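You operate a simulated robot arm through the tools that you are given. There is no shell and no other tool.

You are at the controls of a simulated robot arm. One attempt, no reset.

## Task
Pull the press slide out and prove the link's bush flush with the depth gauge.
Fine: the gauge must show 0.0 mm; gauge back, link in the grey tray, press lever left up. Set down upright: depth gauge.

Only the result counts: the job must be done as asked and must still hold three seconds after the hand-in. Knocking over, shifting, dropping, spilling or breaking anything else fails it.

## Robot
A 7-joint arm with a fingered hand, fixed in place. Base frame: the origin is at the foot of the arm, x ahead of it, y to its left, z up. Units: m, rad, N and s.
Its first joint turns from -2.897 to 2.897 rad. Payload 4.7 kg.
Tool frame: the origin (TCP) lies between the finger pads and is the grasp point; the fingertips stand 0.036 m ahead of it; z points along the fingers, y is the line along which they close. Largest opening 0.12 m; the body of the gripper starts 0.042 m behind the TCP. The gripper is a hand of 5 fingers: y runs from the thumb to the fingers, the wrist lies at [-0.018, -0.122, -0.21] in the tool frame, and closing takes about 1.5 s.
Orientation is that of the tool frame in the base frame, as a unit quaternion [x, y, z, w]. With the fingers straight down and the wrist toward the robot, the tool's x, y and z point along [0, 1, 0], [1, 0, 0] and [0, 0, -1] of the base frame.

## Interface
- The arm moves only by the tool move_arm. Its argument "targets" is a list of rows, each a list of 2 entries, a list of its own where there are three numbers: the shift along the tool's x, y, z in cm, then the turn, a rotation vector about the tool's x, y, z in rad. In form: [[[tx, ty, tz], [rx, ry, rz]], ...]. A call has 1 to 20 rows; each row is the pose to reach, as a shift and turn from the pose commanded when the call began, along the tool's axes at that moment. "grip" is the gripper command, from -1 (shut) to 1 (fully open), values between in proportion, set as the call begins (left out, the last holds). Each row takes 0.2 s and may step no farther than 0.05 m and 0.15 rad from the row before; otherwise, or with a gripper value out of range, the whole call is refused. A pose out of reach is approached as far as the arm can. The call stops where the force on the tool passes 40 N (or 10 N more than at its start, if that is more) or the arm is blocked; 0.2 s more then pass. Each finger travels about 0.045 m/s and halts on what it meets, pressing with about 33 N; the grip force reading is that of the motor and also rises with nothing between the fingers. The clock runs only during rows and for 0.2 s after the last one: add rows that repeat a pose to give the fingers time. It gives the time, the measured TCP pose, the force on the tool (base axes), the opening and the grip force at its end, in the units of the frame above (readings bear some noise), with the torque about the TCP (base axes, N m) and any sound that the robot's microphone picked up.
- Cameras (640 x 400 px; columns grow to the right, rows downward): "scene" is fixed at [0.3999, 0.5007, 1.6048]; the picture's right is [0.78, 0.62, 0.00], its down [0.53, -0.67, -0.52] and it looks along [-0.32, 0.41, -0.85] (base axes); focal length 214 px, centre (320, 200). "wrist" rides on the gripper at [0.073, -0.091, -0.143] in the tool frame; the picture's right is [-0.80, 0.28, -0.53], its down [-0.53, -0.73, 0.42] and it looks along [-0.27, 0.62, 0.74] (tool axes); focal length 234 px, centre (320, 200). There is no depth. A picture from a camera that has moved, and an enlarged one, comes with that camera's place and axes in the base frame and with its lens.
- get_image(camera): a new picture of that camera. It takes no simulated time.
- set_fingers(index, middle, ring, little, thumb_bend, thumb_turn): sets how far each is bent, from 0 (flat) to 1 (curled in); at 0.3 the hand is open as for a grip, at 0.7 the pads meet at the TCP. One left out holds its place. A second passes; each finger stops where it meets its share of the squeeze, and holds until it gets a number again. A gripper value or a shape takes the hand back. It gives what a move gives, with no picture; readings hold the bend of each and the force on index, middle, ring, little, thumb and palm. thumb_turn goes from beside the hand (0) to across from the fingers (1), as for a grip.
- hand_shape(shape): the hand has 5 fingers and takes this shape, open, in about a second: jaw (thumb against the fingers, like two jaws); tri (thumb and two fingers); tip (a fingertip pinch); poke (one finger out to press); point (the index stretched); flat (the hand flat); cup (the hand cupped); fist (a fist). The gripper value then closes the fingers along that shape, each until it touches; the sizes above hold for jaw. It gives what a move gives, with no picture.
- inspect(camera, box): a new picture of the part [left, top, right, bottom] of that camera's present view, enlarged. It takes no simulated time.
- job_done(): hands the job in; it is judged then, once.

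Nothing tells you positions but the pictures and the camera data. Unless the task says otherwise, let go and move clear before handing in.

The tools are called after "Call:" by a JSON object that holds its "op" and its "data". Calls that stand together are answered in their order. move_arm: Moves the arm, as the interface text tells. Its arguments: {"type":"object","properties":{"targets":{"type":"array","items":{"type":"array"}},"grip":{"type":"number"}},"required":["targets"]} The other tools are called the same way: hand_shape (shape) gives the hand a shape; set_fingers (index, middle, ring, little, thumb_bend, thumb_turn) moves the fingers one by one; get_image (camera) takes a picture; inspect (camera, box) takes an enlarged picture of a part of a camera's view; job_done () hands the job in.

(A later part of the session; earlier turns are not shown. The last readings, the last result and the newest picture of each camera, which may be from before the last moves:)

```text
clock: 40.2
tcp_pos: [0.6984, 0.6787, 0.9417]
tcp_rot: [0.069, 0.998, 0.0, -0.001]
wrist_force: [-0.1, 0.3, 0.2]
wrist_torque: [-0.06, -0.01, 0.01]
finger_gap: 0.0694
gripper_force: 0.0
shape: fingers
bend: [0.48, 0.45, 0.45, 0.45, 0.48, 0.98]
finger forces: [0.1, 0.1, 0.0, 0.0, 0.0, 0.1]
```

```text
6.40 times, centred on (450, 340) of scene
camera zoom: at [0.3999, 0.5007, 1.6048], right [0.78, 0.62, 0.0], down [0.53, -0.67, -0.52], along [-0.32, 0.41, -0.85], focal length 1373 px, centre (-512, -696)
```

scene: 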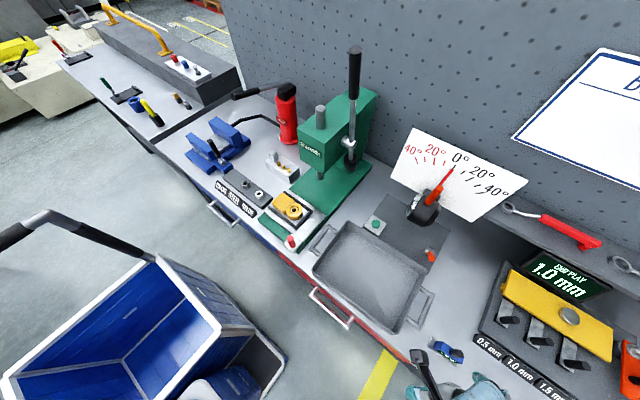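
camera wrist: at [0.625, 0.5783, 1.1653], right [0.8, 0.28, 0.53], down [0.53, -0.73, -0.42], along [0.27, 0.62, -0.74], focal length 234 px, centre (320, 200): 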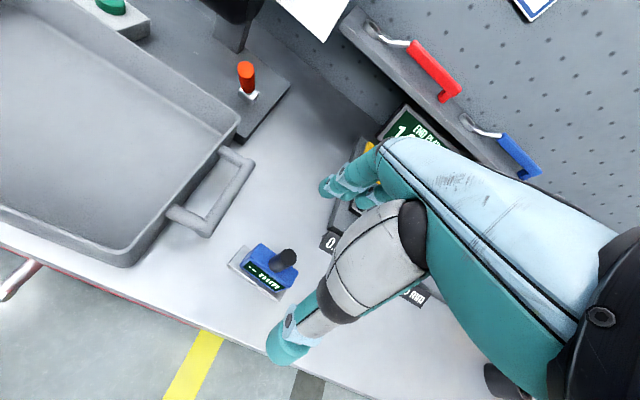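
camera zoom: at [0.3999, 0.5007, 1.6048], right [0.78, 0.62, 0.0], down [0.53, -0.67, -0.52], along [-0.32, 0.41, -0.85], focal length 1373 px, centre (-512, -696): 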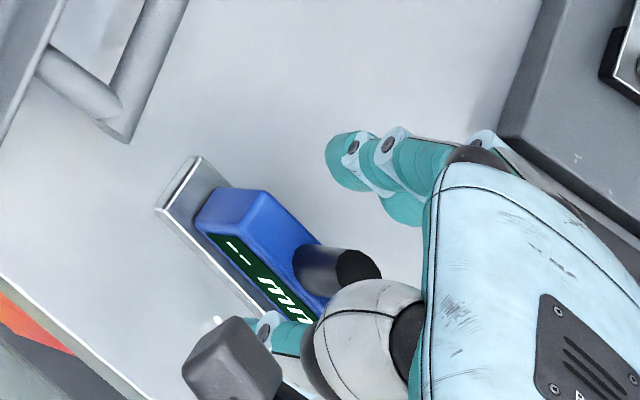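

Call:
{"op": "move_arm", "data": {"targets": [[[0, 0, 1.1], [0, 0, 0]], [[0, 0, 2.2], [0, 0, 0]], [[0, 0, 2.2], [0, 0, 0]]]}}

Call:
{"op": "inspect", "data": {"camera": "wrist", "box": [220, 160, 380, 360]}}

```text
clock: 41.0
tcp_pos: [0.6982, 0.6789, 0.9199]
tcp_rot: [0.07, 0.998, 0.0, -0.001]
wrist_force: [-0.2, -0.3, 0.4]
wrist_torque: [0.01, 0.0, 0.0]
finger_gap: 0.0698
gripper_force: 0.1
shape: fingers
bend: [0.48, 0.45, 0.45, 0.45, 0.48, 0.98]
finger forces: [0.0, 0.1, 0.0, 0.0, 0.1, 0.0]
```

```text
2.00 times, centred on (300, 260) of wrist
camera zoom: at [0.6129, 0.5984, 1.063], right [0.83, 0.16, 0.53], down [0.42, -0.8, -0.42], along [0.35, 0.58, -0.74], focal length 468 px, centre (360, 80)
```

zoom: 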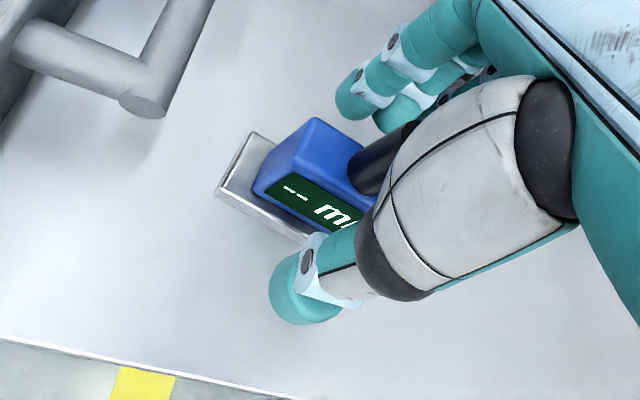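

Call:
{"op": "set_fingers", "data": {"index": 0.7, "thumb_bend": 0.7}}

Call:
{"op": "inspect", "data": {"camera": "wrist", "box": [220, 160, 380, 360]}}

Call:
{"op": "inspect", "data": {"camera": "scene", "box": [400, 310, 500, 370]}}

```text
clock: 42.0
tcp_pos: [0.6982, 0.6799, 0.9214]
tcp_rot: [0.07, 0.998, 0.0, 0.0]
wrist_force: [0.5, 0.0, -0.4]
wrist_torque: [0.04, 0.0, -0.02]
finger_gap: 0.0205
gripper_force: 4.9
shape: fingers
bend: [0.65, 0.45, 0.45, 0.45, 0.65, 0.97]
finger forces: [5.0, 0.1, 0.1, 0.1, 5.1, 0.0]
```

```text
2.00 times, centred on (300, 260) of wrist
camera zoom: at [0.6129, 0.5985, 1.0629], right [0.83, 0.16, 0.53], down [0.42, -0.8, -0.42], along [0.35, 0.58, -0.74], focal length 468 px, centre (360, 80)
```

zoom: 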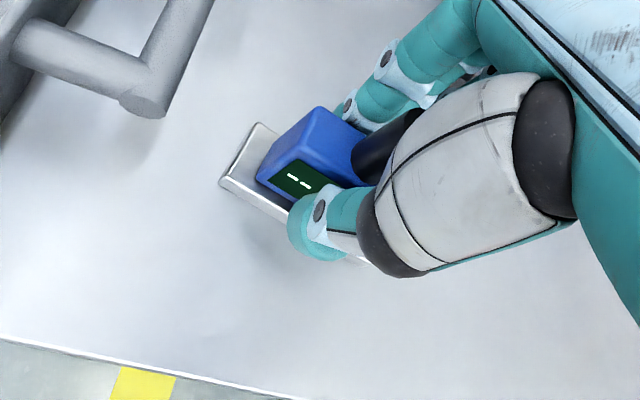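

```text
6.40 times, centred on (450, 340) of scene
camera zoom: at [0.3999, 0.5007, 1.6048], right [0.78, 0.62, 0.0], down [0.53, -0.67, -0.52], along [-0.32, 0.41, -0.85], focal length 1373 px, centre (-512, -696)
```

zoom: 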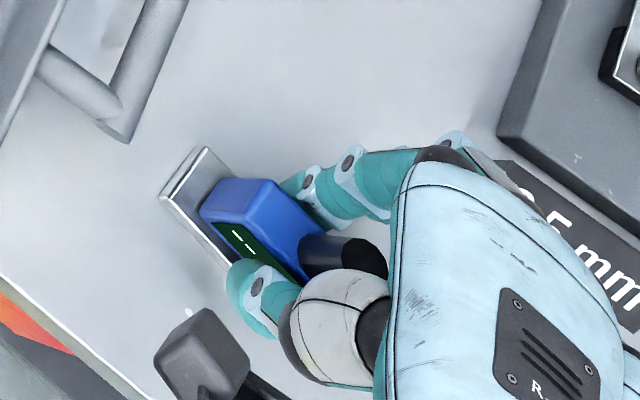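

The gauge body is gripped at 5 N from each side. I'll firm up the grip and do a small test lift.

Call:
{"op": "set_fingers", "data": {"index": 0.9, "thumb_bend": 0.9}}

Call:
{"op": "move_arm", "data": {"targets": [[[0, 0, -0.5], [0, 0, 0]], [[0, 0, -1], [0, 0, 0]], [[0, 0, -2], [0, 0, 0]]]}}

Call:
{"op": "inspect", "data": {"camera": "wrist", "box": [220, 160, 380, 360]}}

Call:
{"op": "inspect", "data": {"camera": "scene", "box": [400, 310, 500, 370]}}

```text
clock: 43.0
tcp_pos: [0.6982, 0.6806, 0.9214]
tcp_rot: [0.07, 0.998, 0.0, -0.001]
wrist_force: [-1.0, 0.4, 2.0]
wrist_torque: [0.02, -0.11, 0.0]
finger_gap: 0.0188
gripper_force: 21.3
shape: fingers
bend: [0.51, 0.45, 0.45, 0.45, 0.75, 0.97]
finger forces: [21.4, 0.0, 0.0, 0.0, 21.1, 0.0]
```

```text
clock: 43.8
tcp_pos: [0.6994, 0.679, 0.939]
tcp_rot: [0.07, 0.998, -0.001, -0.001]
wrist_force: [-0.7, -0.1, -2.6]
wrist_torque: [-0.01, -0.01, -0.01]
finger_gap: 0.0188
gripper_force: 20.7
shape: fingers
bend: [0.51, 0.45, 0.45, 0.45, 0.75, 0.97]
finger forces: [20.8, 0.0, 0.0, 0.0, 20.4, 0.0]
```

```text
2.00 times, centred on (300, 260) of wrist
camera zoom: at [0.6132, 0.5985, 1.0827], right [0.84, 0.17, 0.52], down [0.42, -0.8, -0.42], along [0.35, 0.58, -0.74], focal length 468 px, centre (360, 80)
```

zoom: 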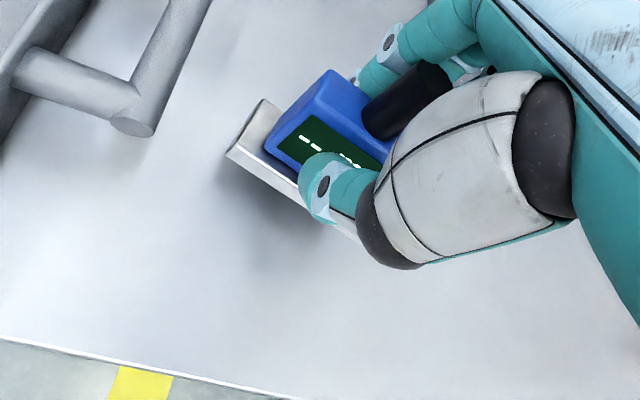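

```text
6.40 times, centred on (450, 340) of scene
camera zoom: at [0.3999, 0.5007, 1.6048], right [0.78, 0.62, 0.0], down [0.53, -0.67, -0.52], along [-0.32, 0.41, -0.85], focal length 1373 px, centre (-512, -696)
```

zoom: 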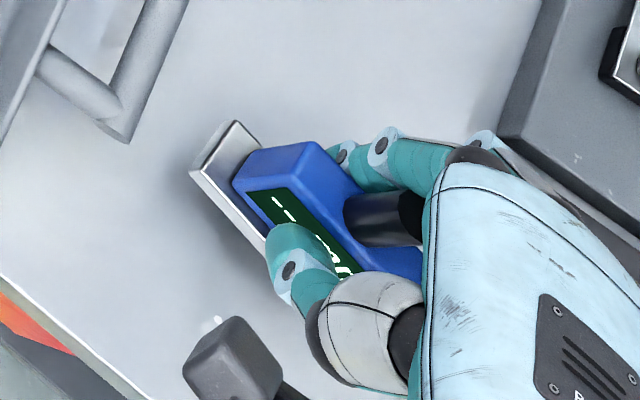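

The gauge is lifted (weight ≈2.5 N), though it shifted slightly in the hand. I'll raise it and check its tilt.

Call:
{"op": "move_arm", "data": {"targets": [[[0, 0, -3], [0, 0, 0]], [[0, 0, -6], [0, 0, 0]], [[0, 0, -9], [0, 0, 0]]]}}

Call:
{"op": "get_image", "data": {"camera": "wrist"}}

Call:
{"op": "inspect", "data": {"camera": "wrist", "box": [220, 160, 380, 360]}}

Call:
{"op": "inspect", "data": {"camera": "scene", "box": [420, 310, 540, 390]}}

```text
clock: 44.6
tcp_pos: [0.6988, 0.6793, 1.0291]
tcp_rot: [0.07, 0.998, -0.001, 0.001]
wrist_force: [-0.2, 0.4, -3.5]
wrist_torque: [-0.03, 0.0, -0.01]
finger_gap: 0.0188
gripper_force: 20.7
shape: fingers
bend: [0.51, 0.45, 0.45, 0.45, 0.75, 0.97]
finger forces: [20.8, 0.0, 0.0, 0.1, 20.6, 0.0]
```

```text
taken
camera wrist: at [0.6126, 0.5982, 1.1717], right [0.84, 0.17, 0.52], down [0.42, -0.8, -0.42], along [0.35, 0.58, -0.74], focal length 234 px, centre (320, 200)
```

wrist: 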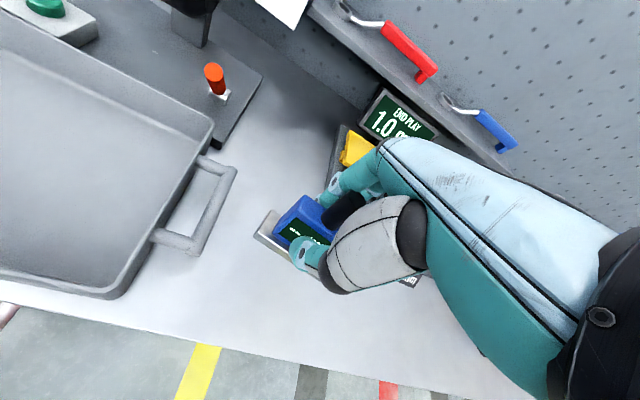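

```text
2.00 times, centred on (300, 260) of wrist
camera zoom: at [0.6126, 0.5982, 1.1717], right [0.84, 0.17, 0.52], down [0.42, -0.8, -0.42], along [0.35, 0.58, -0.74], focal length 468 px, centre (360, 80)
```

zoom: 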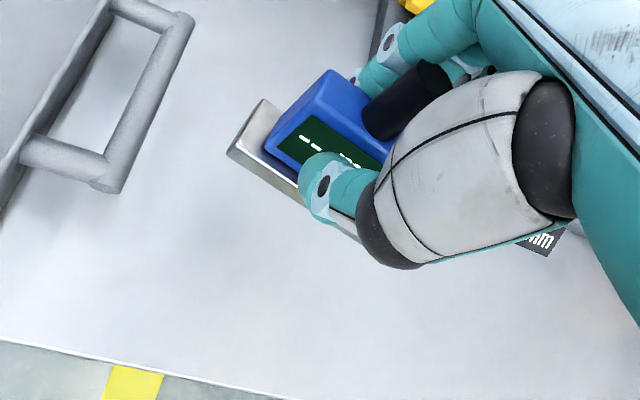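

```text
5.00 times, centred on (480, 350) of scene
camera zoom: at [0.3999, 0.5007, 1.6048], right [0.78, 0.62, 0.0], down [0.53, -0.67, -0.52], along [-0.32, 0.41, -0.85], focal length 1072 px, centre (-480, -550)
```

zoom: 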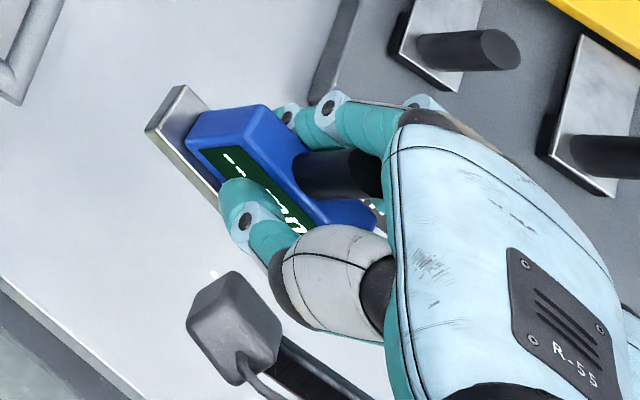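

Call:
{"op": "inspect", "data": {"camera": "scene", "box": [455, 320, 515, 360]}}

Call:
{"op": "inspect", "data": {"camera": "wrist", "box": [240, 180, 330, 250]}}

```text
10.00 times, centred on (485, 340) of scene
camera zoom: at [0.3999, 0.5007, 1.6048], right [0.78, 0.62, 0.0], down [0.53, -0.67, -0.52], along [-0.32, 0.41, -0.85], focal length 2145 px, centre (-1330, -1200)
```

zoom: 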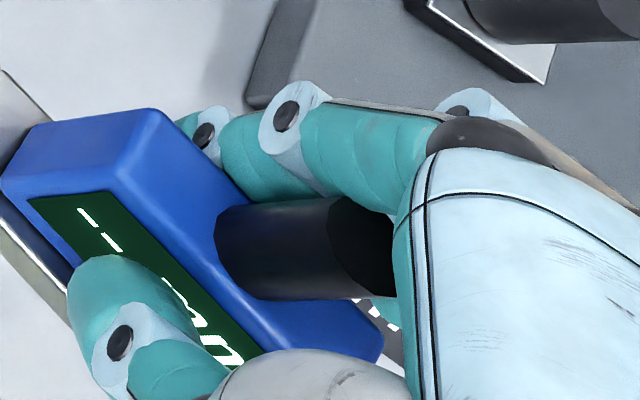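

```text
5.71 times, centred on (285, 215) of wrist
camera zoom: at [0.6126, 0.5982, 1.1717], right [0.84, 0.17, 0.52], down [0.42, -0.8, -0.42], along [0.35, 0.58, -0.74], focal length 1338 px, centre (520, 114)
```

zoom: 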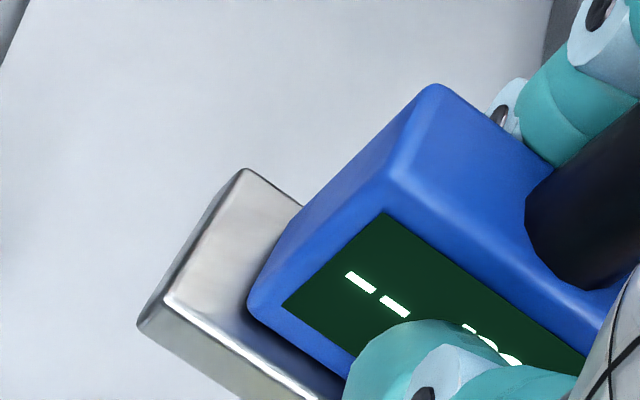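

The gauge hangs within ~4° of upright and is firmly held. I'll carry it above the link at height and correct the yaw and lean on the way.

Call:
{"op": "move_arm", "data": {"targets": [[[0, 0, -3], [0, 0, 0]], [[4.5, -0.6, -4], [0, 0, -0.02]], [[9.3, -1.3, -4], [-0.01, 0, -0.04]], [[14.1, -2.0, -4], [-0.02, 0, -0.06]], [[18.9, -2.65, -4], [-0.03, 0, -0.08]], [[23.7, -3.3, -4], [-0.04, 0, -0.1]], [[28.5, -4.0, -4], [-0.05, 0, -0.12]], [[33.3, -4.7, -4], [-0.06, 0, -0.14]], [[38.1, -5.35, -4], [-0.06, 0, -0.14]], [[42.9, -6.0, -4], [-0.06, 0, -0.14]], [[47.7, -6.7, -4], [-0.06, 0, -0.14]], [[52.5, -7.4, -4], [-0.06, 0, -0.14]], [[56, -7.9, -4], [-0.06, 0, -0.14]], [[56, -7.9, -4], [-0.06, 0, -0.14]]]}}

Call:
{"op": "get_image", "data": {"camera": "wrist"}}

Call:
{"op": "inspect", "data": {"camera": "scene", "box": [250, 170, 370, 250]}}

```text
clock: 47.6
tcp_pos: [0.1335, 0.6811, 1.0703]
tcp_rot: [0.001, 1.0, 0.03, 0.002]
wrist_force: [-0.2, 0.3, -2.0]
wrist_torque: [-0.05, 0.02, 0.0]
finger_gap: 0.0185
gripper_force: 20.9
shape: fingers
bend: [0.51, 0.45, 0.45, 0.45, 0.75, 0.97]
finger forces: [20.6, 0.0, 0.0, 0.1, 20.5, 0.0]
```

```text
taken
camera wrist: at [0.0578, 0.5809, 1.2063], right [0.8, 0.25, 0.54], down [0.53, -0.71, -0.47], along [0.27, 0.66, -0.7], focal length 234 px, centre (320, 200)
```

wrist: 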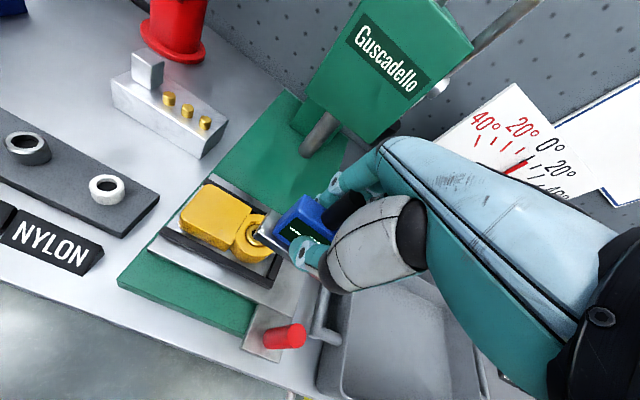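

```text
5.00 times, centred on (310, 210) of scene
camera zoom: at [0.3999, 0.5007, 1.6048], right [0.78, 0.62, 0.0], down [0.53, -0.67, -0.52], along [-0.32, 0.41, -0.85], focal length 1072 px, centre (370, 150)
```

zoom: 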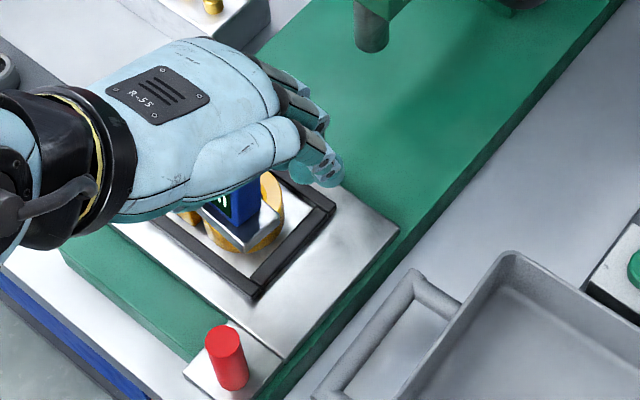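

Call:
{"op": "inspect", "data": {"camera": "wrist", "box": [220, 170, 340, 280]}}

Call:
{"op": "inspect", "data": {"camera": "scene", "box": [280, 190, 330, 230]}}

```text
3.64 times, centred on (280, 225) of wrist
camera zoom: at [0.0578, 0.5809, 1.2063], right [0.8, 0.25, 0.54], down [0.53, -0.71, -0.47], along [0.27, 0.66, -0.7], focal length 852 px, centre (466, 109)
```

zoom: 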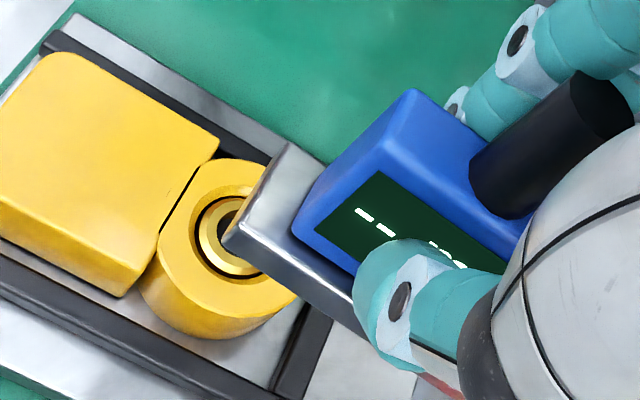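

```text
10.00 times, centred on (305, 210) of scene
camera zoom: at [0.3999, 0.5007, 1.6048], right [0.78, 0.62, 0.0], down [0.53, -0.67, -0.52], along [-0.32, 0.41, -0.85], focal length 2145 px, centre (470, 100)
```

zoom: 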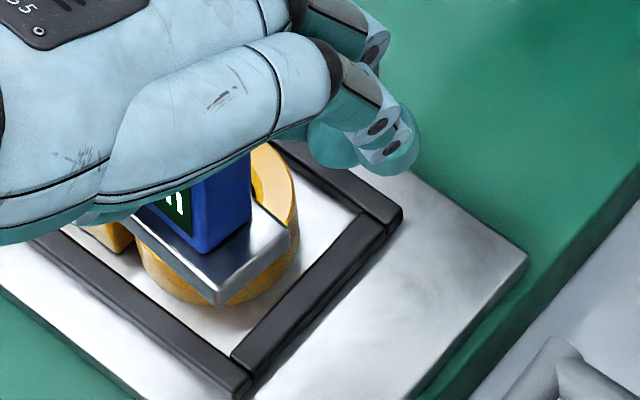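

The bush reads (0.098, 0.730) from here. I'll move the gauge over it, still ~2 cm above, and check alignment.

Call:
{"op": "move_arm", "data": {"targets": [[[1.5, 1.2, 1.5], [0, 0, 0]], [[3, 2.5, 3], [0, 0, 0]], [[3, 2.5, 4.5], [0, 0, 0]], [[3, 2.5, 4.5], [0, 0, 0]]]}}

Call:
{"op": "inspect", "data": {"camera": "wrist", "box": [220, 170, 340, 280]}}

Call:
{"op": "inspect", "data": {"camera": "scene", "box": [270, 180, 330, 230]}}

```text
clock: 48.6
tcp_pos: [0.1013, 0.7062, 1.0272]
tcp_rot: [0.001, 1.0, 0.03, 0.002]
wrist_force: [0.3, -0.1, -2.4]
wrist_torque: [-0.05, 0.01, 0.02]
finger_gap: 0.0187
gripper_force: 20.3
shape: fingers
bend: [0.51, 0.45, 0.45, 0.45, 0.76, 0.97]
finger forces: [20.8, 0.1, 0.1, 0.0, 20.6, 0.0]
```

```text
3.64 times, centred on (280, 225) of wrist
camera zoom: at [0.0282, 0.6064, 1.1633], right [0.8, 0.25, 0.54], down [0.53, -0.71, -0.47], along [0.27, 0.66, -0.7], focal length 852 px, centre (466, 109)
```

zoom: 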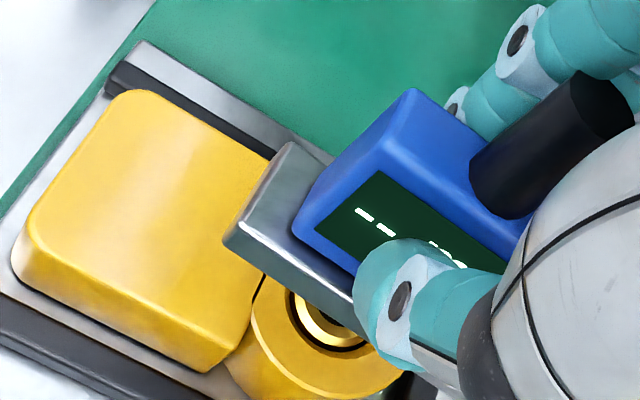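

```text
8.00 times, centred on (300, 205) of scene
camera zoom: at [0.3999, 0.5007, 1.6048], right [0.78, 0.62, 0.0], down [0.53, -0.67, -0.52], along [-0.32, 0.41, -0.85], focal length 1716 px, centre (480, 160)
```

zoom: 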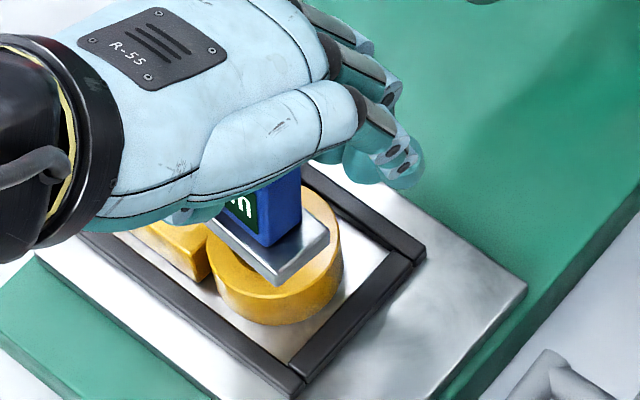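

Call:
{"op": "inspect", "data": {"camera": "scene", "box": [285, 198, 317, 218]}}

Call:
{"op": "inspect", "data": {"camera": "wrist", "box": [260, 190, 340, 260]}}

```text
16.00 times, centred on (301, 208) of scene
camera zoom: at [0.3999, 0.5007, 1.6048], right [0.78, 0.62, 0.0], down [0.53, -0.67, -0.52], along [-0.32, 0.41, -0.85], focal length 3432 px, centre (624, 72)
```

zoom: 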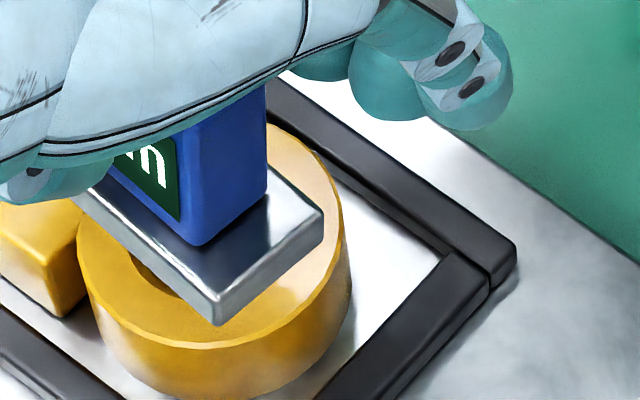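

```text
5.71 times, centred on (300, 225) of wrist
camera zoom: at [0.0282, 0.6064, 1.1633], right [0.8, 0.25, 0.54], down [0.53, -0.71, -0.47], along [0.27, 0.66, -0.7], focal length 1338 px, centre (434, 57)
```

zoom: 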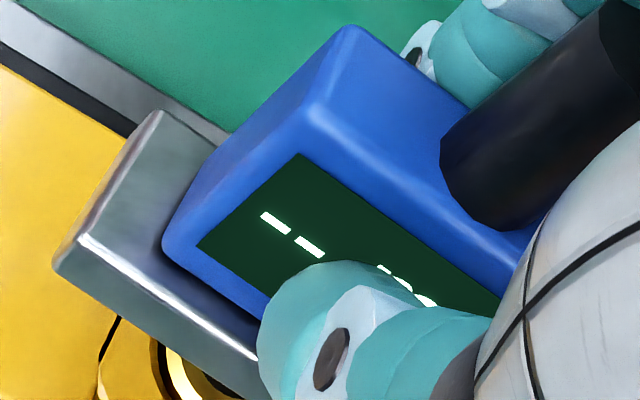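

The two views disagree by several millimetres on where the foot centre is. I'll compromise slightly, lower to a gentle touch on the flat link top, then measure the offset exactly and adjust.

Call:
{"op": "move_arm", "data": {"targets": [[[-0.5, 0.3, 0.7], [0, 0, 0]], [[-0.5, 0.3, 1.5], [0, 0, 0]], [[-0.5, 0.3, 1.5], [0, 0, 0]]]}}

Call:
{"op": "inspect", "data": {"camera": "scene", "box": [285, 198, 317, 218]}}

Call:
{"op": "inspect", "data": {"camera": "wrist", "box": [220, 170, 340, 280]}}

```text
clock: 49.4
tcp_pos: [0.1077, 0.7095, 1.0127]
tcp_rot: [0.001, 1.0, 0.03, 0.002]
wrist_force: [0.2, 0.1, -2.4]
wrist_torque: [-0.05, -0.04, -0.04]
finger_gap: 0.0185
gripper_force: 20.6
shape: fingers
bend: [0.51, 0.45, 0.45, 0.45, 0.76, 0.97]
finger forces: [20.8, 0.0, 0.0, 0.0, 20.6, 0.0]
```

```text
16.00 times, centred on (301, 208) of scene
camera zoom: at [0.3999, 0.5007, 1.6048], right [0.78, 0.62, 0.0], down [0.53, -0.67, -0.52], along [-0.32, 0.41, -0.85], focal length 3432 px, centre (624, 72)
```

zoom: 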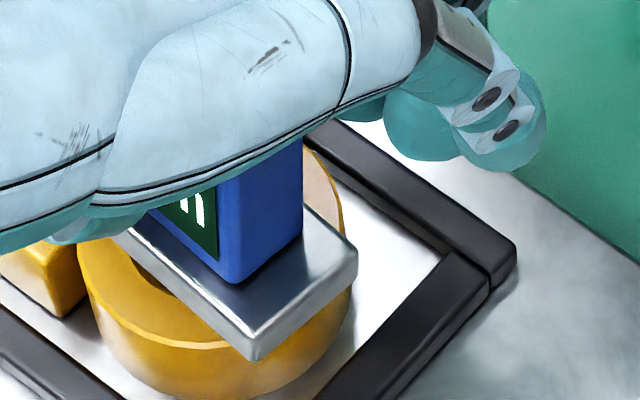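

```text
3.64 times, centred on (280, 225) of wrist
camera zoom: at [0.0335, 0.6098, 1.1481], right [0.8, 0.25, 0.54], down [0.53, -0.71, -0.46], along [0.27, 0.66, -0.7], focal length 852 px, centre (466, 109)
```

zoom: 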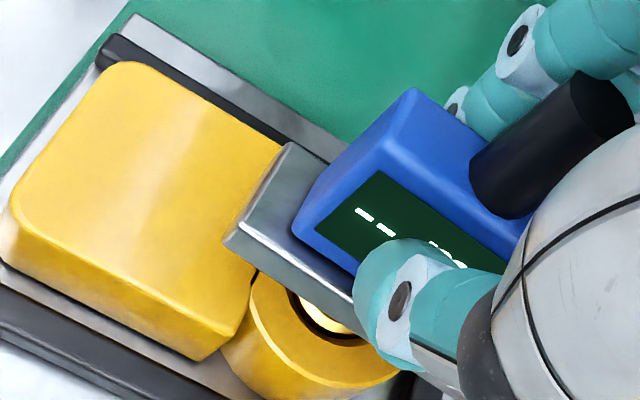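

Call:
{"op": "move_arm", "data": {"targets": [[[0, 0, 0.3], [0, 0, 0]], [[0, 0, 0.6], [0, 0, 0]]]}}

Call:
{"op": "inspect", "data": {"camera": "scene", "box": [285, 198, 317, 218]}}

```text
clock: 50.0
tcp_pos: [0.1084, 0.7104, 1.0049]
tcp_rot: [0.0, 1.0, 0.029, 0.002]
wrist_force: [-0.4, 0.0, -2.8]
wrist_torque: [-0.05, 0.02, -0.04]
finger_gap: 0.0184
gripper_force: 21.0
shape: fingers
bend: [0.51, 0.45, 0.45, 0.45, 0.76, 0.97]
finger forces: [20.8, 0.0, 0.0, 0.0, 20.6, 0.0]
```

```text
16.00 times, centred on (301, 208) of scene
camera zoom: at [0.3999, 0.5007, 1.6048], right [0.78, 0.62, 0.0], down [0.53, -0.67, -0.52], along [-0.32, 0.41, -0.85], focal length 3432 px, centre (624, 72)
```

zoom: 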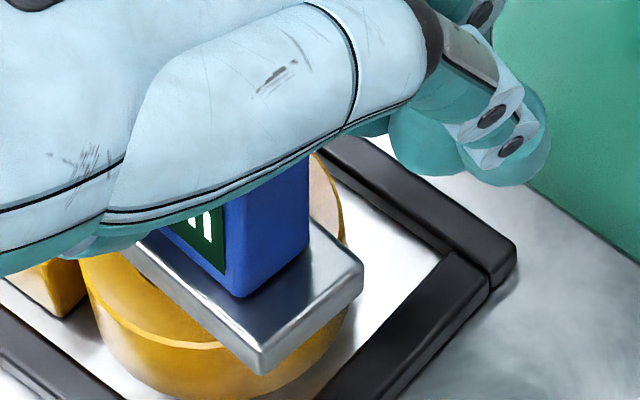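

Call:
{"op": "move_arm", "data": {"targets": [[[-0.2, 0.15, 0.2], [0, 0, 0]], [[-0.3, 0.2, 0.4], [0, 0, 0]]]}}

Call:
{"op": "inspect", "data": {"camera": "scene", "box": [285, 198, 317, 218]}}

Call:
{"op": "inspect", "data": {"camera": "wrist", "box": [220, 170, 340, 280]}}

```text
clock: 50.6
tcp_pos: [0.1123, 0.712, 1.0019]
tcp_rot: [0.0, 1.0, 0.03, 0.002]
wrist_force: [0.4, 1.1, -1.3]
wrist_torque: [-0.05, -0.03, -0.03]
finger_gap: 0.0184
gripper_force: 21.0
shape: fingers
bend: [0.51, 0.45, 0.45, 0.45, 0.76, 0.97]
finger forces: [20.7, 0.1, 0.0, 0.0, 20.6, 0.0]
```

```text
16.00 times, centred on (301, 208) of scene
camera zoom: at [0.3999, 0.5007, 1.6048], right [0.78, 0.62, 0.0], down [0.53, -0.67, -0.52], along [-0.32, 0.41, -0.85], focal length 3432 px, centre (624, 72)
```

zoom: 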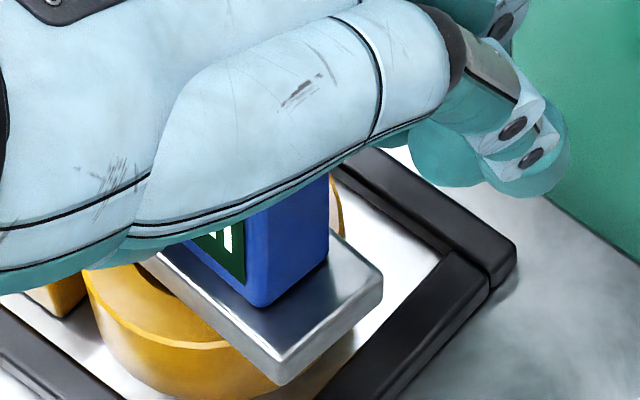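

```text
3.64 times, centred on (280, 225) of wrist
camera zoom: at [0.0374, 0.6125, 1.1377], right [0.8, 0.25, 0.54], down [0.53, -0.71, -0.47], along [0.27, 0.66, -0.7], focal length 852 px, centre (466, 109)
```

zoom: 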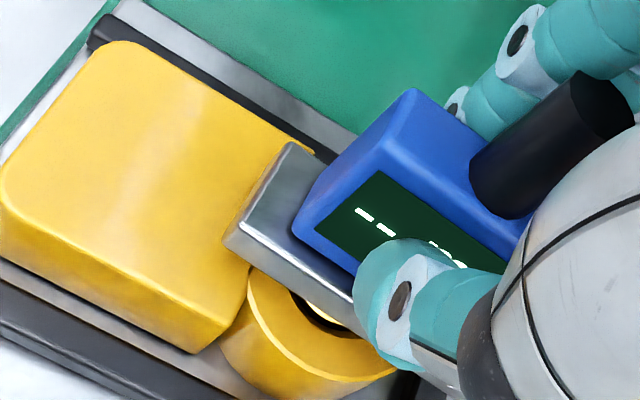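

Alignment now matches the expected landing spot. I'll lower the last millimetres.

Call:
{"op": "move_arm", "data": {"targets": [[[0, 0, 0.1], [0, 0, 0]], [[0, 0, 0.2], [0, 0, 0]]]}}

Call:
{"op": "inspect", "data": {"camera": "scene", "box": [285, 198, 317, 218]}}

Call:
{"op": "inspect", "data": {"camera": "wrist", "box": [220, 170, 340, 280]}}

```text
clock: 51.2
tcp_pos: [0.1118, 0.7134, 1.0004]
tcp_rot: [0.0, 1.0, 0.029, 0.001]
wrist_force: [-0.2, -0.6, -1.5]
wrist_torque: [-0.04, -0.01, -0.02]
finger_gap: 0.0184
gripper_force: 21.0
shape: fingers
bend: [0.51, 0.45, 0.45, 0.45, 0.76, 0.97]
finger forces: [20.9, 0.0, 0.0, 0.1, 20.6, 0.1]
```

```text
16.00 times, centred on (301, 208) of scene
camera zoom: at [0.3999, 0.5007, 1.6048], right [0.78, 0.62, 0.0], down [0.53, -0.67, -0.52], along [-0.32, 0.41, -0.85], focal length 3432 px, centre (624, 72)
```

zoom: 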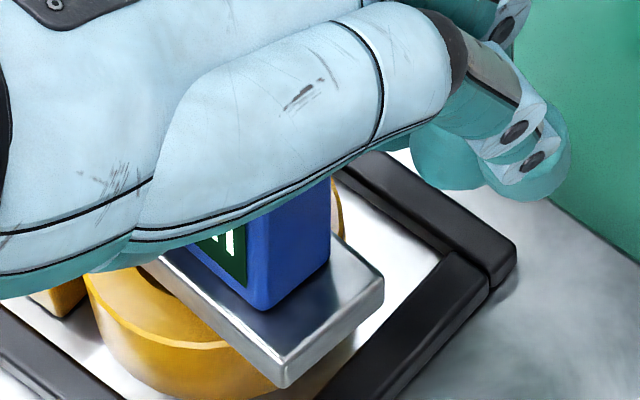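

```text
3.64 times, centred on (280, 225) of wrist
camera zoom: at [0.0374, 0.6127, 1.1361], right [0.8, 0.25, 0.54], down [0.53, -0.71, -0.47], along [0.27, 0.66, -0.7], focal length 852 px, centre (466, 109)
```

zoom: 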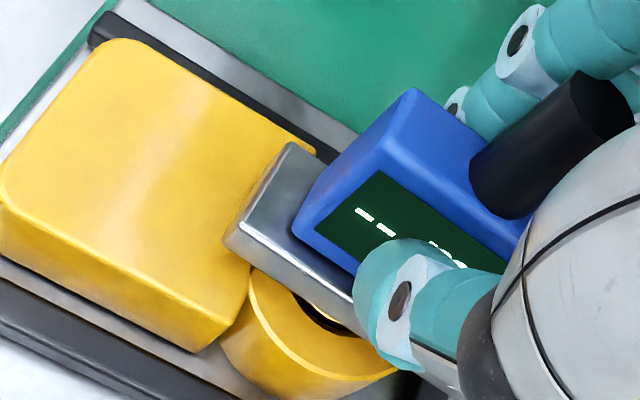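

Call:
{"op": "move_arm", "data": {"targets": [[[0, 0, 0.15], [0, 0, 0]], [[0, 0, 0.3], [0, 0, 0]]]}}

Call:
{"op": "inspect", "data": {"camera": "scene", "box": [285, 198, 317, 218]}}

```text
clock: 51.8
tcp_pos: [0.1116, 0.7141, 0.9958]
tcp_rot: [0.0, 1.0, 0.031, 0.001]
wrist_force: [0.3, 0.1, -2.6]
wrist_torque: [-0.03, -0.01, 0.0]
finger_gap: 0.0186
gripper_force: 20.8
shape: fingers
bend: [0.51, 0.45, 0.45, 0.45, 0.76, 0.97]
finger forces: [20.7, 0.0, 0.0, 0.1, 20.6, 0.0]
```

```text
16.00 times, centred on (301, 208) of scene
camera zoom: at [0.3999, 0.5007, 1.6048], right [0.78, 0.62, 0.0], down [0.53, -0.67, -0.52], along [-0.32, 0.41, -0.85], focal length 3432 px, centre (624, 72)
```

zoom: 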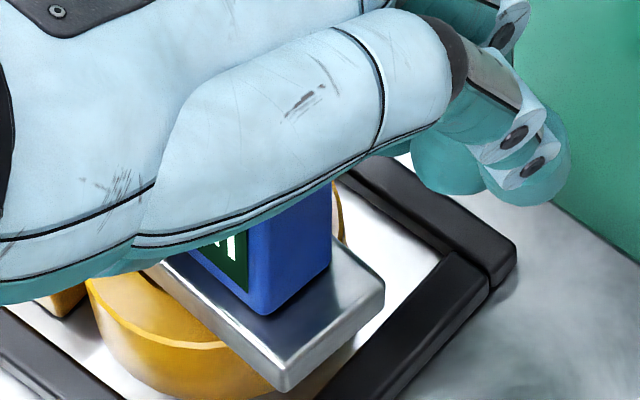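

Call:
{"op": "move_arm", "data": {"targets": [[[0, 0, 0.15], [0, 0, 0]], [[0, 0, 0.3], [0, 0, 0]]]}}

Call:
{"op": "move_arm", "data": {"targets": [[[0, 0, 0.15], [0, 0, 0]], [[0, 0, 0.3], [0, 0, 0]]]}}

Call:
{"op": "inspect", "data": {"camera": "scene", "box": [285, 198, 317, 218]}}

Call:
{"op": "inspect", "data": {"camera": "wrist", "box": [220, 170, 340, 280]}}

```text
clock: 52.4
tcp_pos: [0.1117, 0.7121, 0.9939]
tcp_rot: [0.0, 1.0, 0.031, 0.001]
wrist_force: [0.3, 0.3, -0.4]
wrist_torque: [0.05, -0.05, 0.01]
finger_gap: 0.0185
gripper_force: 20.3
shape: fingers
bend: [0.51, 0.45, 0.45, 0.45, 0.76, 0.97]
finger forces: [21.3, 0.1, 0.1, 0.1, 20.8, 0.0]
```

```text
clock: 53.0
tcp_pos: [0.1116, 0.7129, 0.9935]
tcp_rot: [0.0, 1.0, 0.031, 0.002]
wrist_force: [-2.5, -2.4, 10.1]
wrist_torque: [0.18, -0.03, 0.06]
finger_gap: 0.0185
gripper_force: 22.5
shape: fingers
bend: [0.5, 0.45, 0.45, 0.45, 0.76, 0.97]
finger forces: [22.5, 0.0, 0.0, 0.1, 23.0, 0.0]
```

```text
16.00 times, centred on (301, 208) of scene
camera zoom: at [0.3999, 0.5007, 1.6048], right [0.78, 0.62, 0.0], down [0.53, -0.67, -0.52], along [-0.32, 0.41, -0.85], focal length 3432 px, centre (624, 72)
```

zoom: 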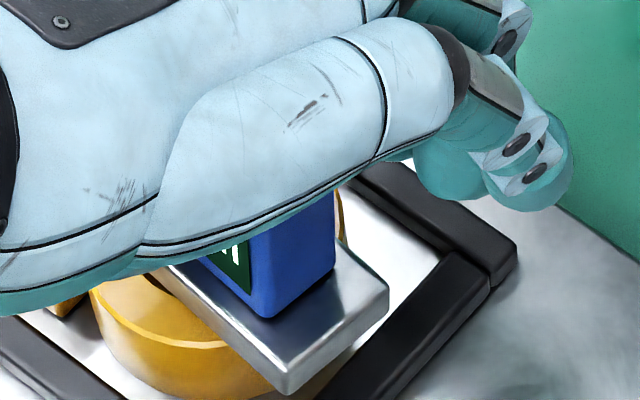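

```text
3.64 times, centred on (280, 225) of wrist
camera zoom: at [0.0373, 0.6131, 1.1294], right [0.8, 0.25, 0.54], down [0.53, -0.7, -0.47], along [0.27, 0.67, -0.7], focal length 852 px, centre (466, 109)
```

zoom: 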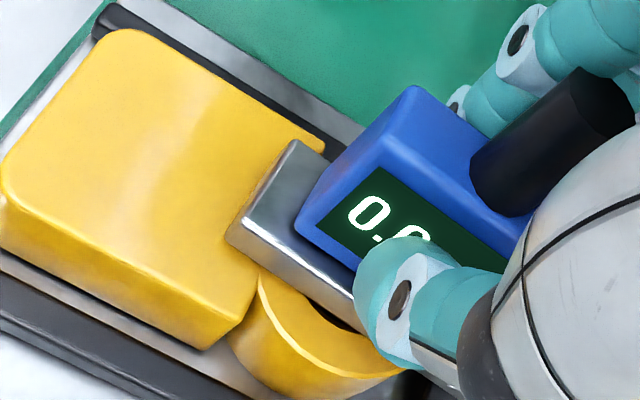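

Contact is made, and the display reads "0.…". I'll zoom in on the digits.

Call:
{"op": "inspect", "data": {"camera": "wrist", "box": [280, 200, 330, 240]}}

Call:
{"op": "inspect", "data": {"camera": "scene", "box": [285, 200, 310, 216]}}

```text
10.00 times, centred on (305, 220) of wrist
camera zoom: at [0.0373, 0.6131, 1.1294], right [0.8, 0.25, 0.54], down [0.53, -0.7, -0.47], along [0.27, 0.67, -0.7], focal length 2342 px, centre (470, 0)
```

zoom: 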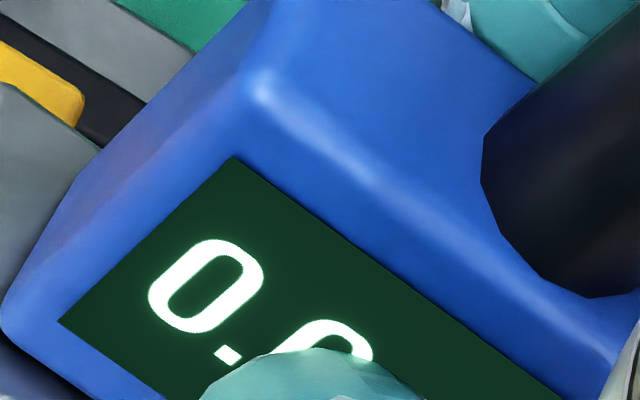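

```text
16.00 times, centred on (298, 208) of scene
camera zoom: at [0.3999, 0.5007, 1.6048], right [0.78, 0.62, 0.0], down [0.53, -0.67, -0.52], along [-0.32, 0.41, -0.85], focal length 3432 px, centre (680, 72)
```

zoom: 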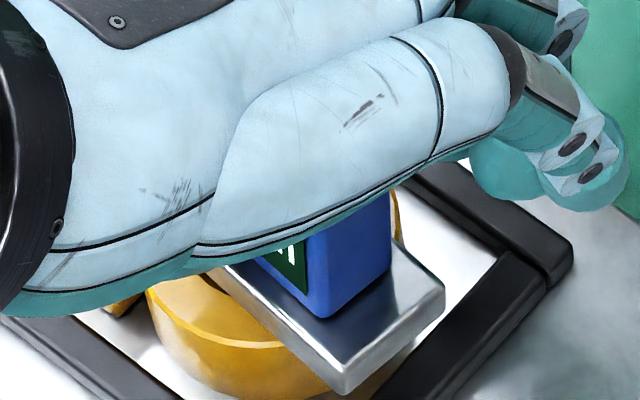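

The second digit is hidden by the thumb. I'll relieve the downward force and release the fingers so the gauge sits freely.

Call:
{"op": "move_arm", "data": {"targets": [[[0, 0, -0.15], [0, 0, 0]], [[0, 0, -0.25], [0, 0, 0]]]}}

Call:
{"op": "inspect", "data": {"camera": "wrist", "box": [280, 200, 330, 240]}}

```text
clock: 53.6
tcp_pos: [0.1117, 0.7143, 0.9939]
tcp_rot: [0.0, 1.0, 0.03, 0.002]
wrist_force: [0.6, 0.3, 2.5]
wrist_torque: [0.16, -0.08, -0.01]
finger_gap: 0.0188
gripper_force: 21.9
shape: fingers
bend: [0.5, 0.45, 0.45, 0.45, 0.76, 0.97]
finger forces: [22.2, 0.0, 0.1, 0.0, 20.2, 0.0]
```

```text
10.00 times, centred on (305, 220) of wrist
camera zoom: at [0.0372, 0.6128, 1.1302], right [0.8, 0.25, 0.54], down [0.53, -0.71, -0.46], along [0.27, 0.66, -0.7], focal length 2342 px, centre (470, 0)
```

zoom: 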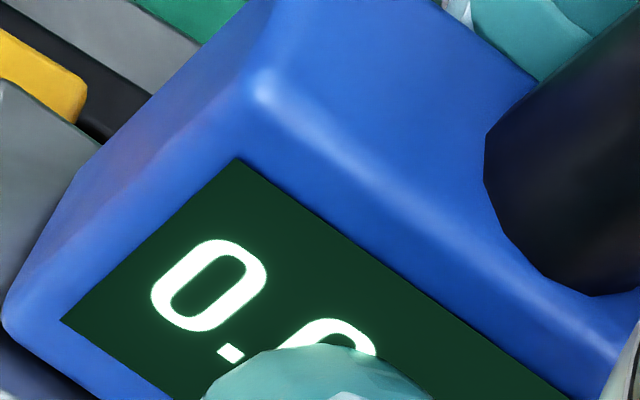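

Call:
{"op": "set_fingers", "data": {"index": 0.42, "thumb_bend": 0.66}}

Call:
{"op": "inspect", "data": {"camera": "wrist", "box": [220, 170, 340, 280]}}

Call:
{"op": "inspect", "data": {"camera": "wrist", "box": [280, 200, 330, 240]}}

Call:
{"op": "inspect", "data": {"camera": "scene", "box": [285, 198, 317, 218]}}

```text
clock: 54.6
tcp_pos: [0.112, 0.7126, 0.995]
tcp_rot: [0.0, 1.0, 0.03, 0.001]
wrist_force: [0.4, -0.3, 0.3]
wrist_torque: [0.0, 0.01, -0.01]
finger_gap: 0.0512
gripper_force: 0.0
shape: fingers
bend: [0.42, 0.45, 0.45, 0.45, 0.66, 0.97]
finger forces: [0.0, 0.0, 0.0, 0.0, 0.0, 0.0]
```

```text
3.64 times, centred on (280, 225) of wrist
camera zoom: at [0.037, 0.6127, 1.1311], right [0.8, 0.25, 0.54], down [0.53, -0.71, -0.47], along [0.27, 0.66, -0.7], focal length 852 px, centre (466, 109)
```

zoom: 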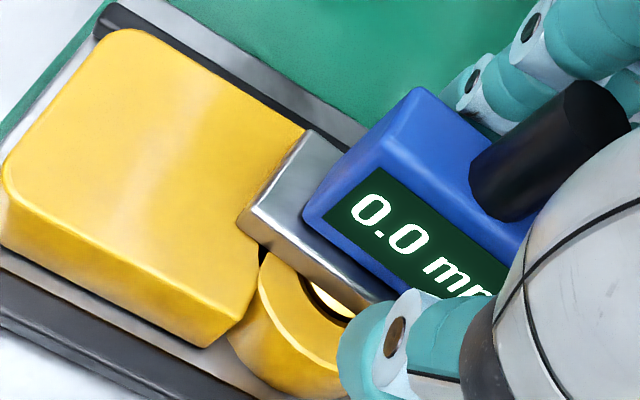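

```text
10.00 times, centred on (305, 220) of wrist
camera zoom: at [0.037, 0.6127, 1.1311], right [0.8, 0.25, 0.54], down [0.53, -0.71, -0.47], along [0.27, 0.66, -0.7], focal length 2342 px, centre (470, 0)
```

zoom: 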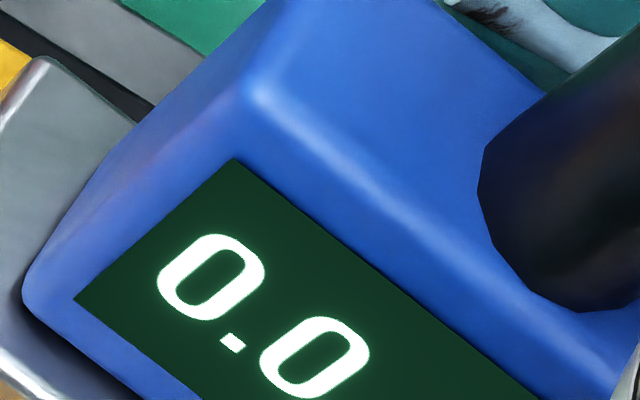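

```text
16.00 times, centred on (301, 208) of scene
camera zoom: at [0.3999, 0.5007, 1.6048], right [0.78, 0.62, 0.0], down [0.53, -0.67, -0.52], along [-0.32, 0.41, -0.85], focal length 3432 px, centre (624, 72)
```

zoom: 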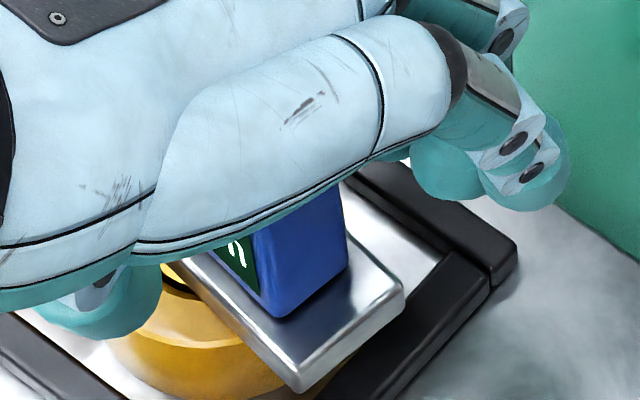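

The gauge reads **0.0 mm** resting freely on the link. I'll let it sit a moment, then open and rise to re-grip it properly centred.

Call:
{"op": "set_fingers", "data": {"index": 0.3, "thumb_bend": 0.45}}

Call:
{"op": "inspect", "data": {"camera": "wrist", "box": [220, 170, 340, 280]}}

Call:
{"op": "move_arm", "data": {"targets": [[[0, 0, -1], [0, 0, 0]], [[0, 0, -3], [0, 0, 0]], [[0, 0, -5.5], [0, 0, 0]], [[0, 0, -8], [0.03, 0, 0]], [[0, 0, -9], [0.06, 0, 0]], [[0, 0, -9], [0.06, 0, 0]]]}}

Call:
{"op": "get_image", "data": {"camera": "wrist"}}

Call:
{"op": "inspect", "data": {"camera": "wrist", "box": [220, 160, 380, 360]}}

Call:
{"op": "inspect", "data": {"camera": "scene", "box": [270, 180, 330, 230]}}

```text
clock: 55.6
tcp_pos: [0.1116, 0.7131, 0.9944]
tcp_rot: [0.0, 1.0, 0.031, 0.003]
wrist_force: [-0.4, 0.1, 0.3]
wrist_torque: [0.02, -0.02, -0.01]
finger_gap: 0.1
gripper_force: 0.0
shape: fingers
bend: [0.3, 0.45, 0.45, 0.45, 0.45, 0.97]
finger forces: [0.0, 0.0, 0.0, 0.0, 0.0, 0.1]
```

```text
3.64 times, centred on (280, 225) of wrist
camera zoom: at [0.037, 0.6127, 1.1311], right [0.8, 0.25, 0.54], down [0.53, -0.71, -0.47], along [0.27, 0.66, -0.7], focal length 852 px, centre (466, 109)
```

zoom: 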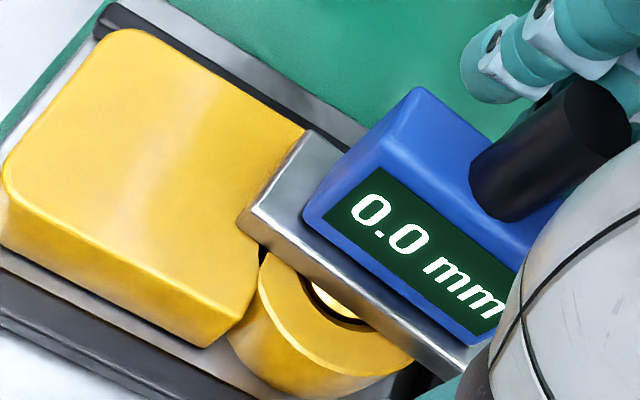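

```text
clock: 57.0
tcp_pos: [0.1114, 0.7095, 1.0851]
tcp_rot: [0.0, 1.0, -0.001, 0.001]
wrist_force: [-0.6, -0.6, 1.0]
wrist_torque: [0.0, -0.02, -0.03]
finger_gap: 0.1001
gripper_force: 0.1
shape: fingers
bend: [0.3, 0.45, 0.45, 0.45, 0.45, 0.97]
finger forces: [0.0, 0.1, 0.0, 0.1, 0.1, 0.0]
```

```text
taken
camera wrist: at [0.0371, 0.6168, 1.2269], right [0.8, 0.28, 0.53], down [0.53, -0.73, -0.42], along [0.27, 0.62, -0.74], focal length 234 px, centre (320, 200)
```

wrist: 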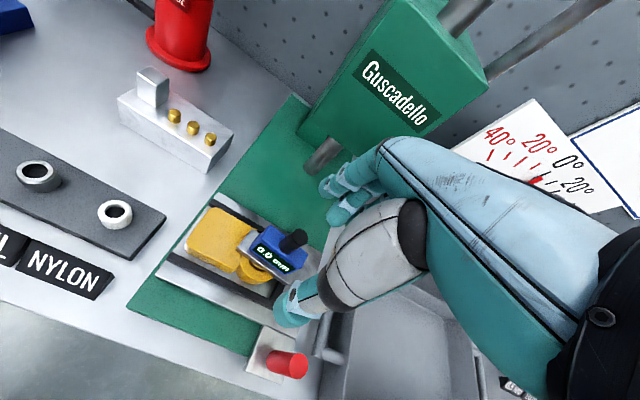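

```text
2.00 times, centred on (300, 260) of wrist
camera zoom: at [0.0371, 0.6168, 1.2269], right [0.8, 0.28, 0.53], down [0.53, -0.73, -0.42], along [0.27, 0.62, -0.74], focal length 468 px, centre (360, 80)
```

zoom: 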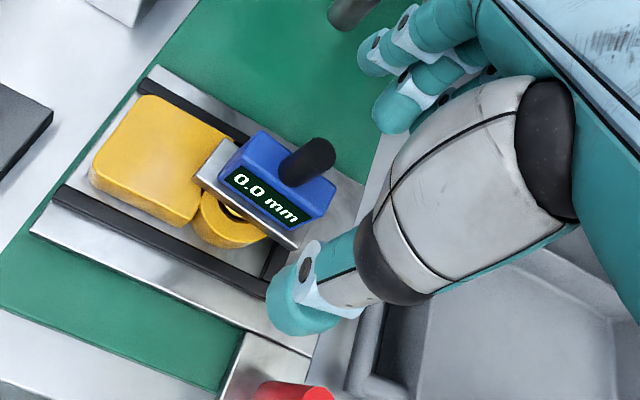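

```text
8.00 times, centred on (300, 205) of scene
camera zoom: at [0.3999, 0.5007, 1.6048], right [0.78, 0.62, 0.0], down [0.53, -0.67, -0.52], along [-0.32, 0.41, -0.85], focal length 1716 px, centre (480, 160)
```

zoom: 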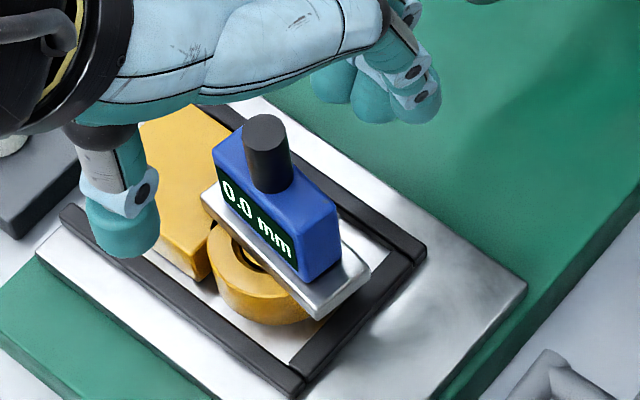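

The gauge stands free on the link showing 0.0 mm, so the bush is proven flush. Now I'll re-grip the gauge, centred and yaw-matched.

Call:
{"op": "set_fingers", "data": {"index": 0.46, "thumb_bend": 0.48}}

Call:
{"op": "move_arm", "data": {"targets": [[[0.2, 1.5, 0], [0, 0, 0.06]], [[0.2, 2.5, 0], [0, 0, 0.12]], [[0.2, 2.5, 0], [0, 0, 0.12]]]}}

Call:
{"op": "inspect", "data": {"camera": "wrist", "box": [220, 160, 380, 360]}}

Call:
{"op": "inspect", "data": {"camera": "scene", "box": [270, 170, 350, 230]}}

```text
clock: 58.0
tcp_pos: [0.1116, 0.7081, 1.0851]
tcp_rot: [0.0, 1.0, 0.0, 0.002]
wrist_force: [-0.7, 0.5, -0.3]
wrist_torque: [0.01, 0.02, 0.03]
finger_gap: 0.073
gripper_force: 0.1
shape: fingers
bend: [0.46, 0.45, 0.45, 0.45, 0.48, 0.97]
finger forces: [0.1, 0.0, 0.1, 0.0, 0.1, 0.0]
```

```text
clock: 58.8
tcp_pos: [0.1091, 0.7345, 1.085]
tcp_rot: [0.059, 0.998, 0.0, 0.002]
wrist_force: [-0.4, 0.2, 0.3]
wrist_torque: [0.03, -0.03, 0.01]
finger_gap: 0.0727
gripper_force: 0.1
shape: fingers
bend: [0.46, 0.45, 0.45, 0.45, 0.48, 0.97]
finger forces: [0.0, 0.1, 0.0, 0.0, 0.0, 0.1]
```

```text
2.00 times, centred on (300, 260) of wrist
camera zoom: at [0.0243, 0.6513, 1.2268], right [0.83, 0.18, 0.53], down [0.44, -0.79, -0.42], along [0.34, 0.58, -0.74], focal length 468 px, centre (360, 80)
```

zoom: 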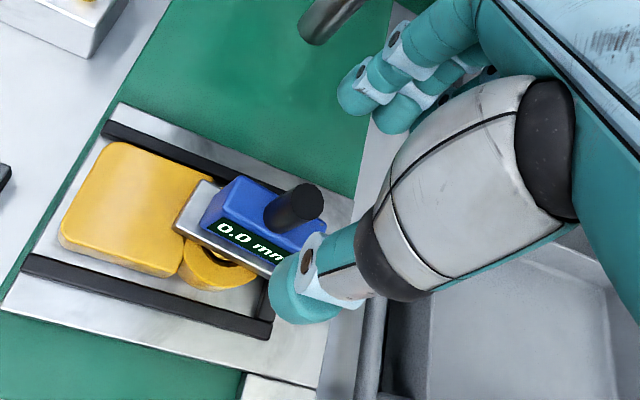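

```text
6.67 times, centred on (310, 200) of scene
camera zoom: at [0.3999, 0.5007, 1.6048], right [0.78, 0.62, 0.0], down [0.53, -0.67, -0.52], along [-0.32, 0.41, -0.85], focal length 1430 px, centre (387, 200)
```

zoom: 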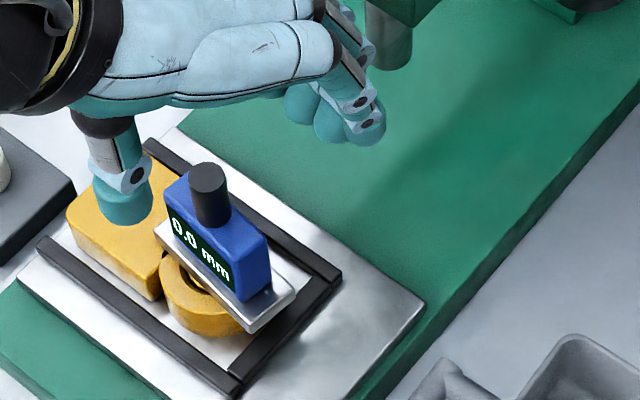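

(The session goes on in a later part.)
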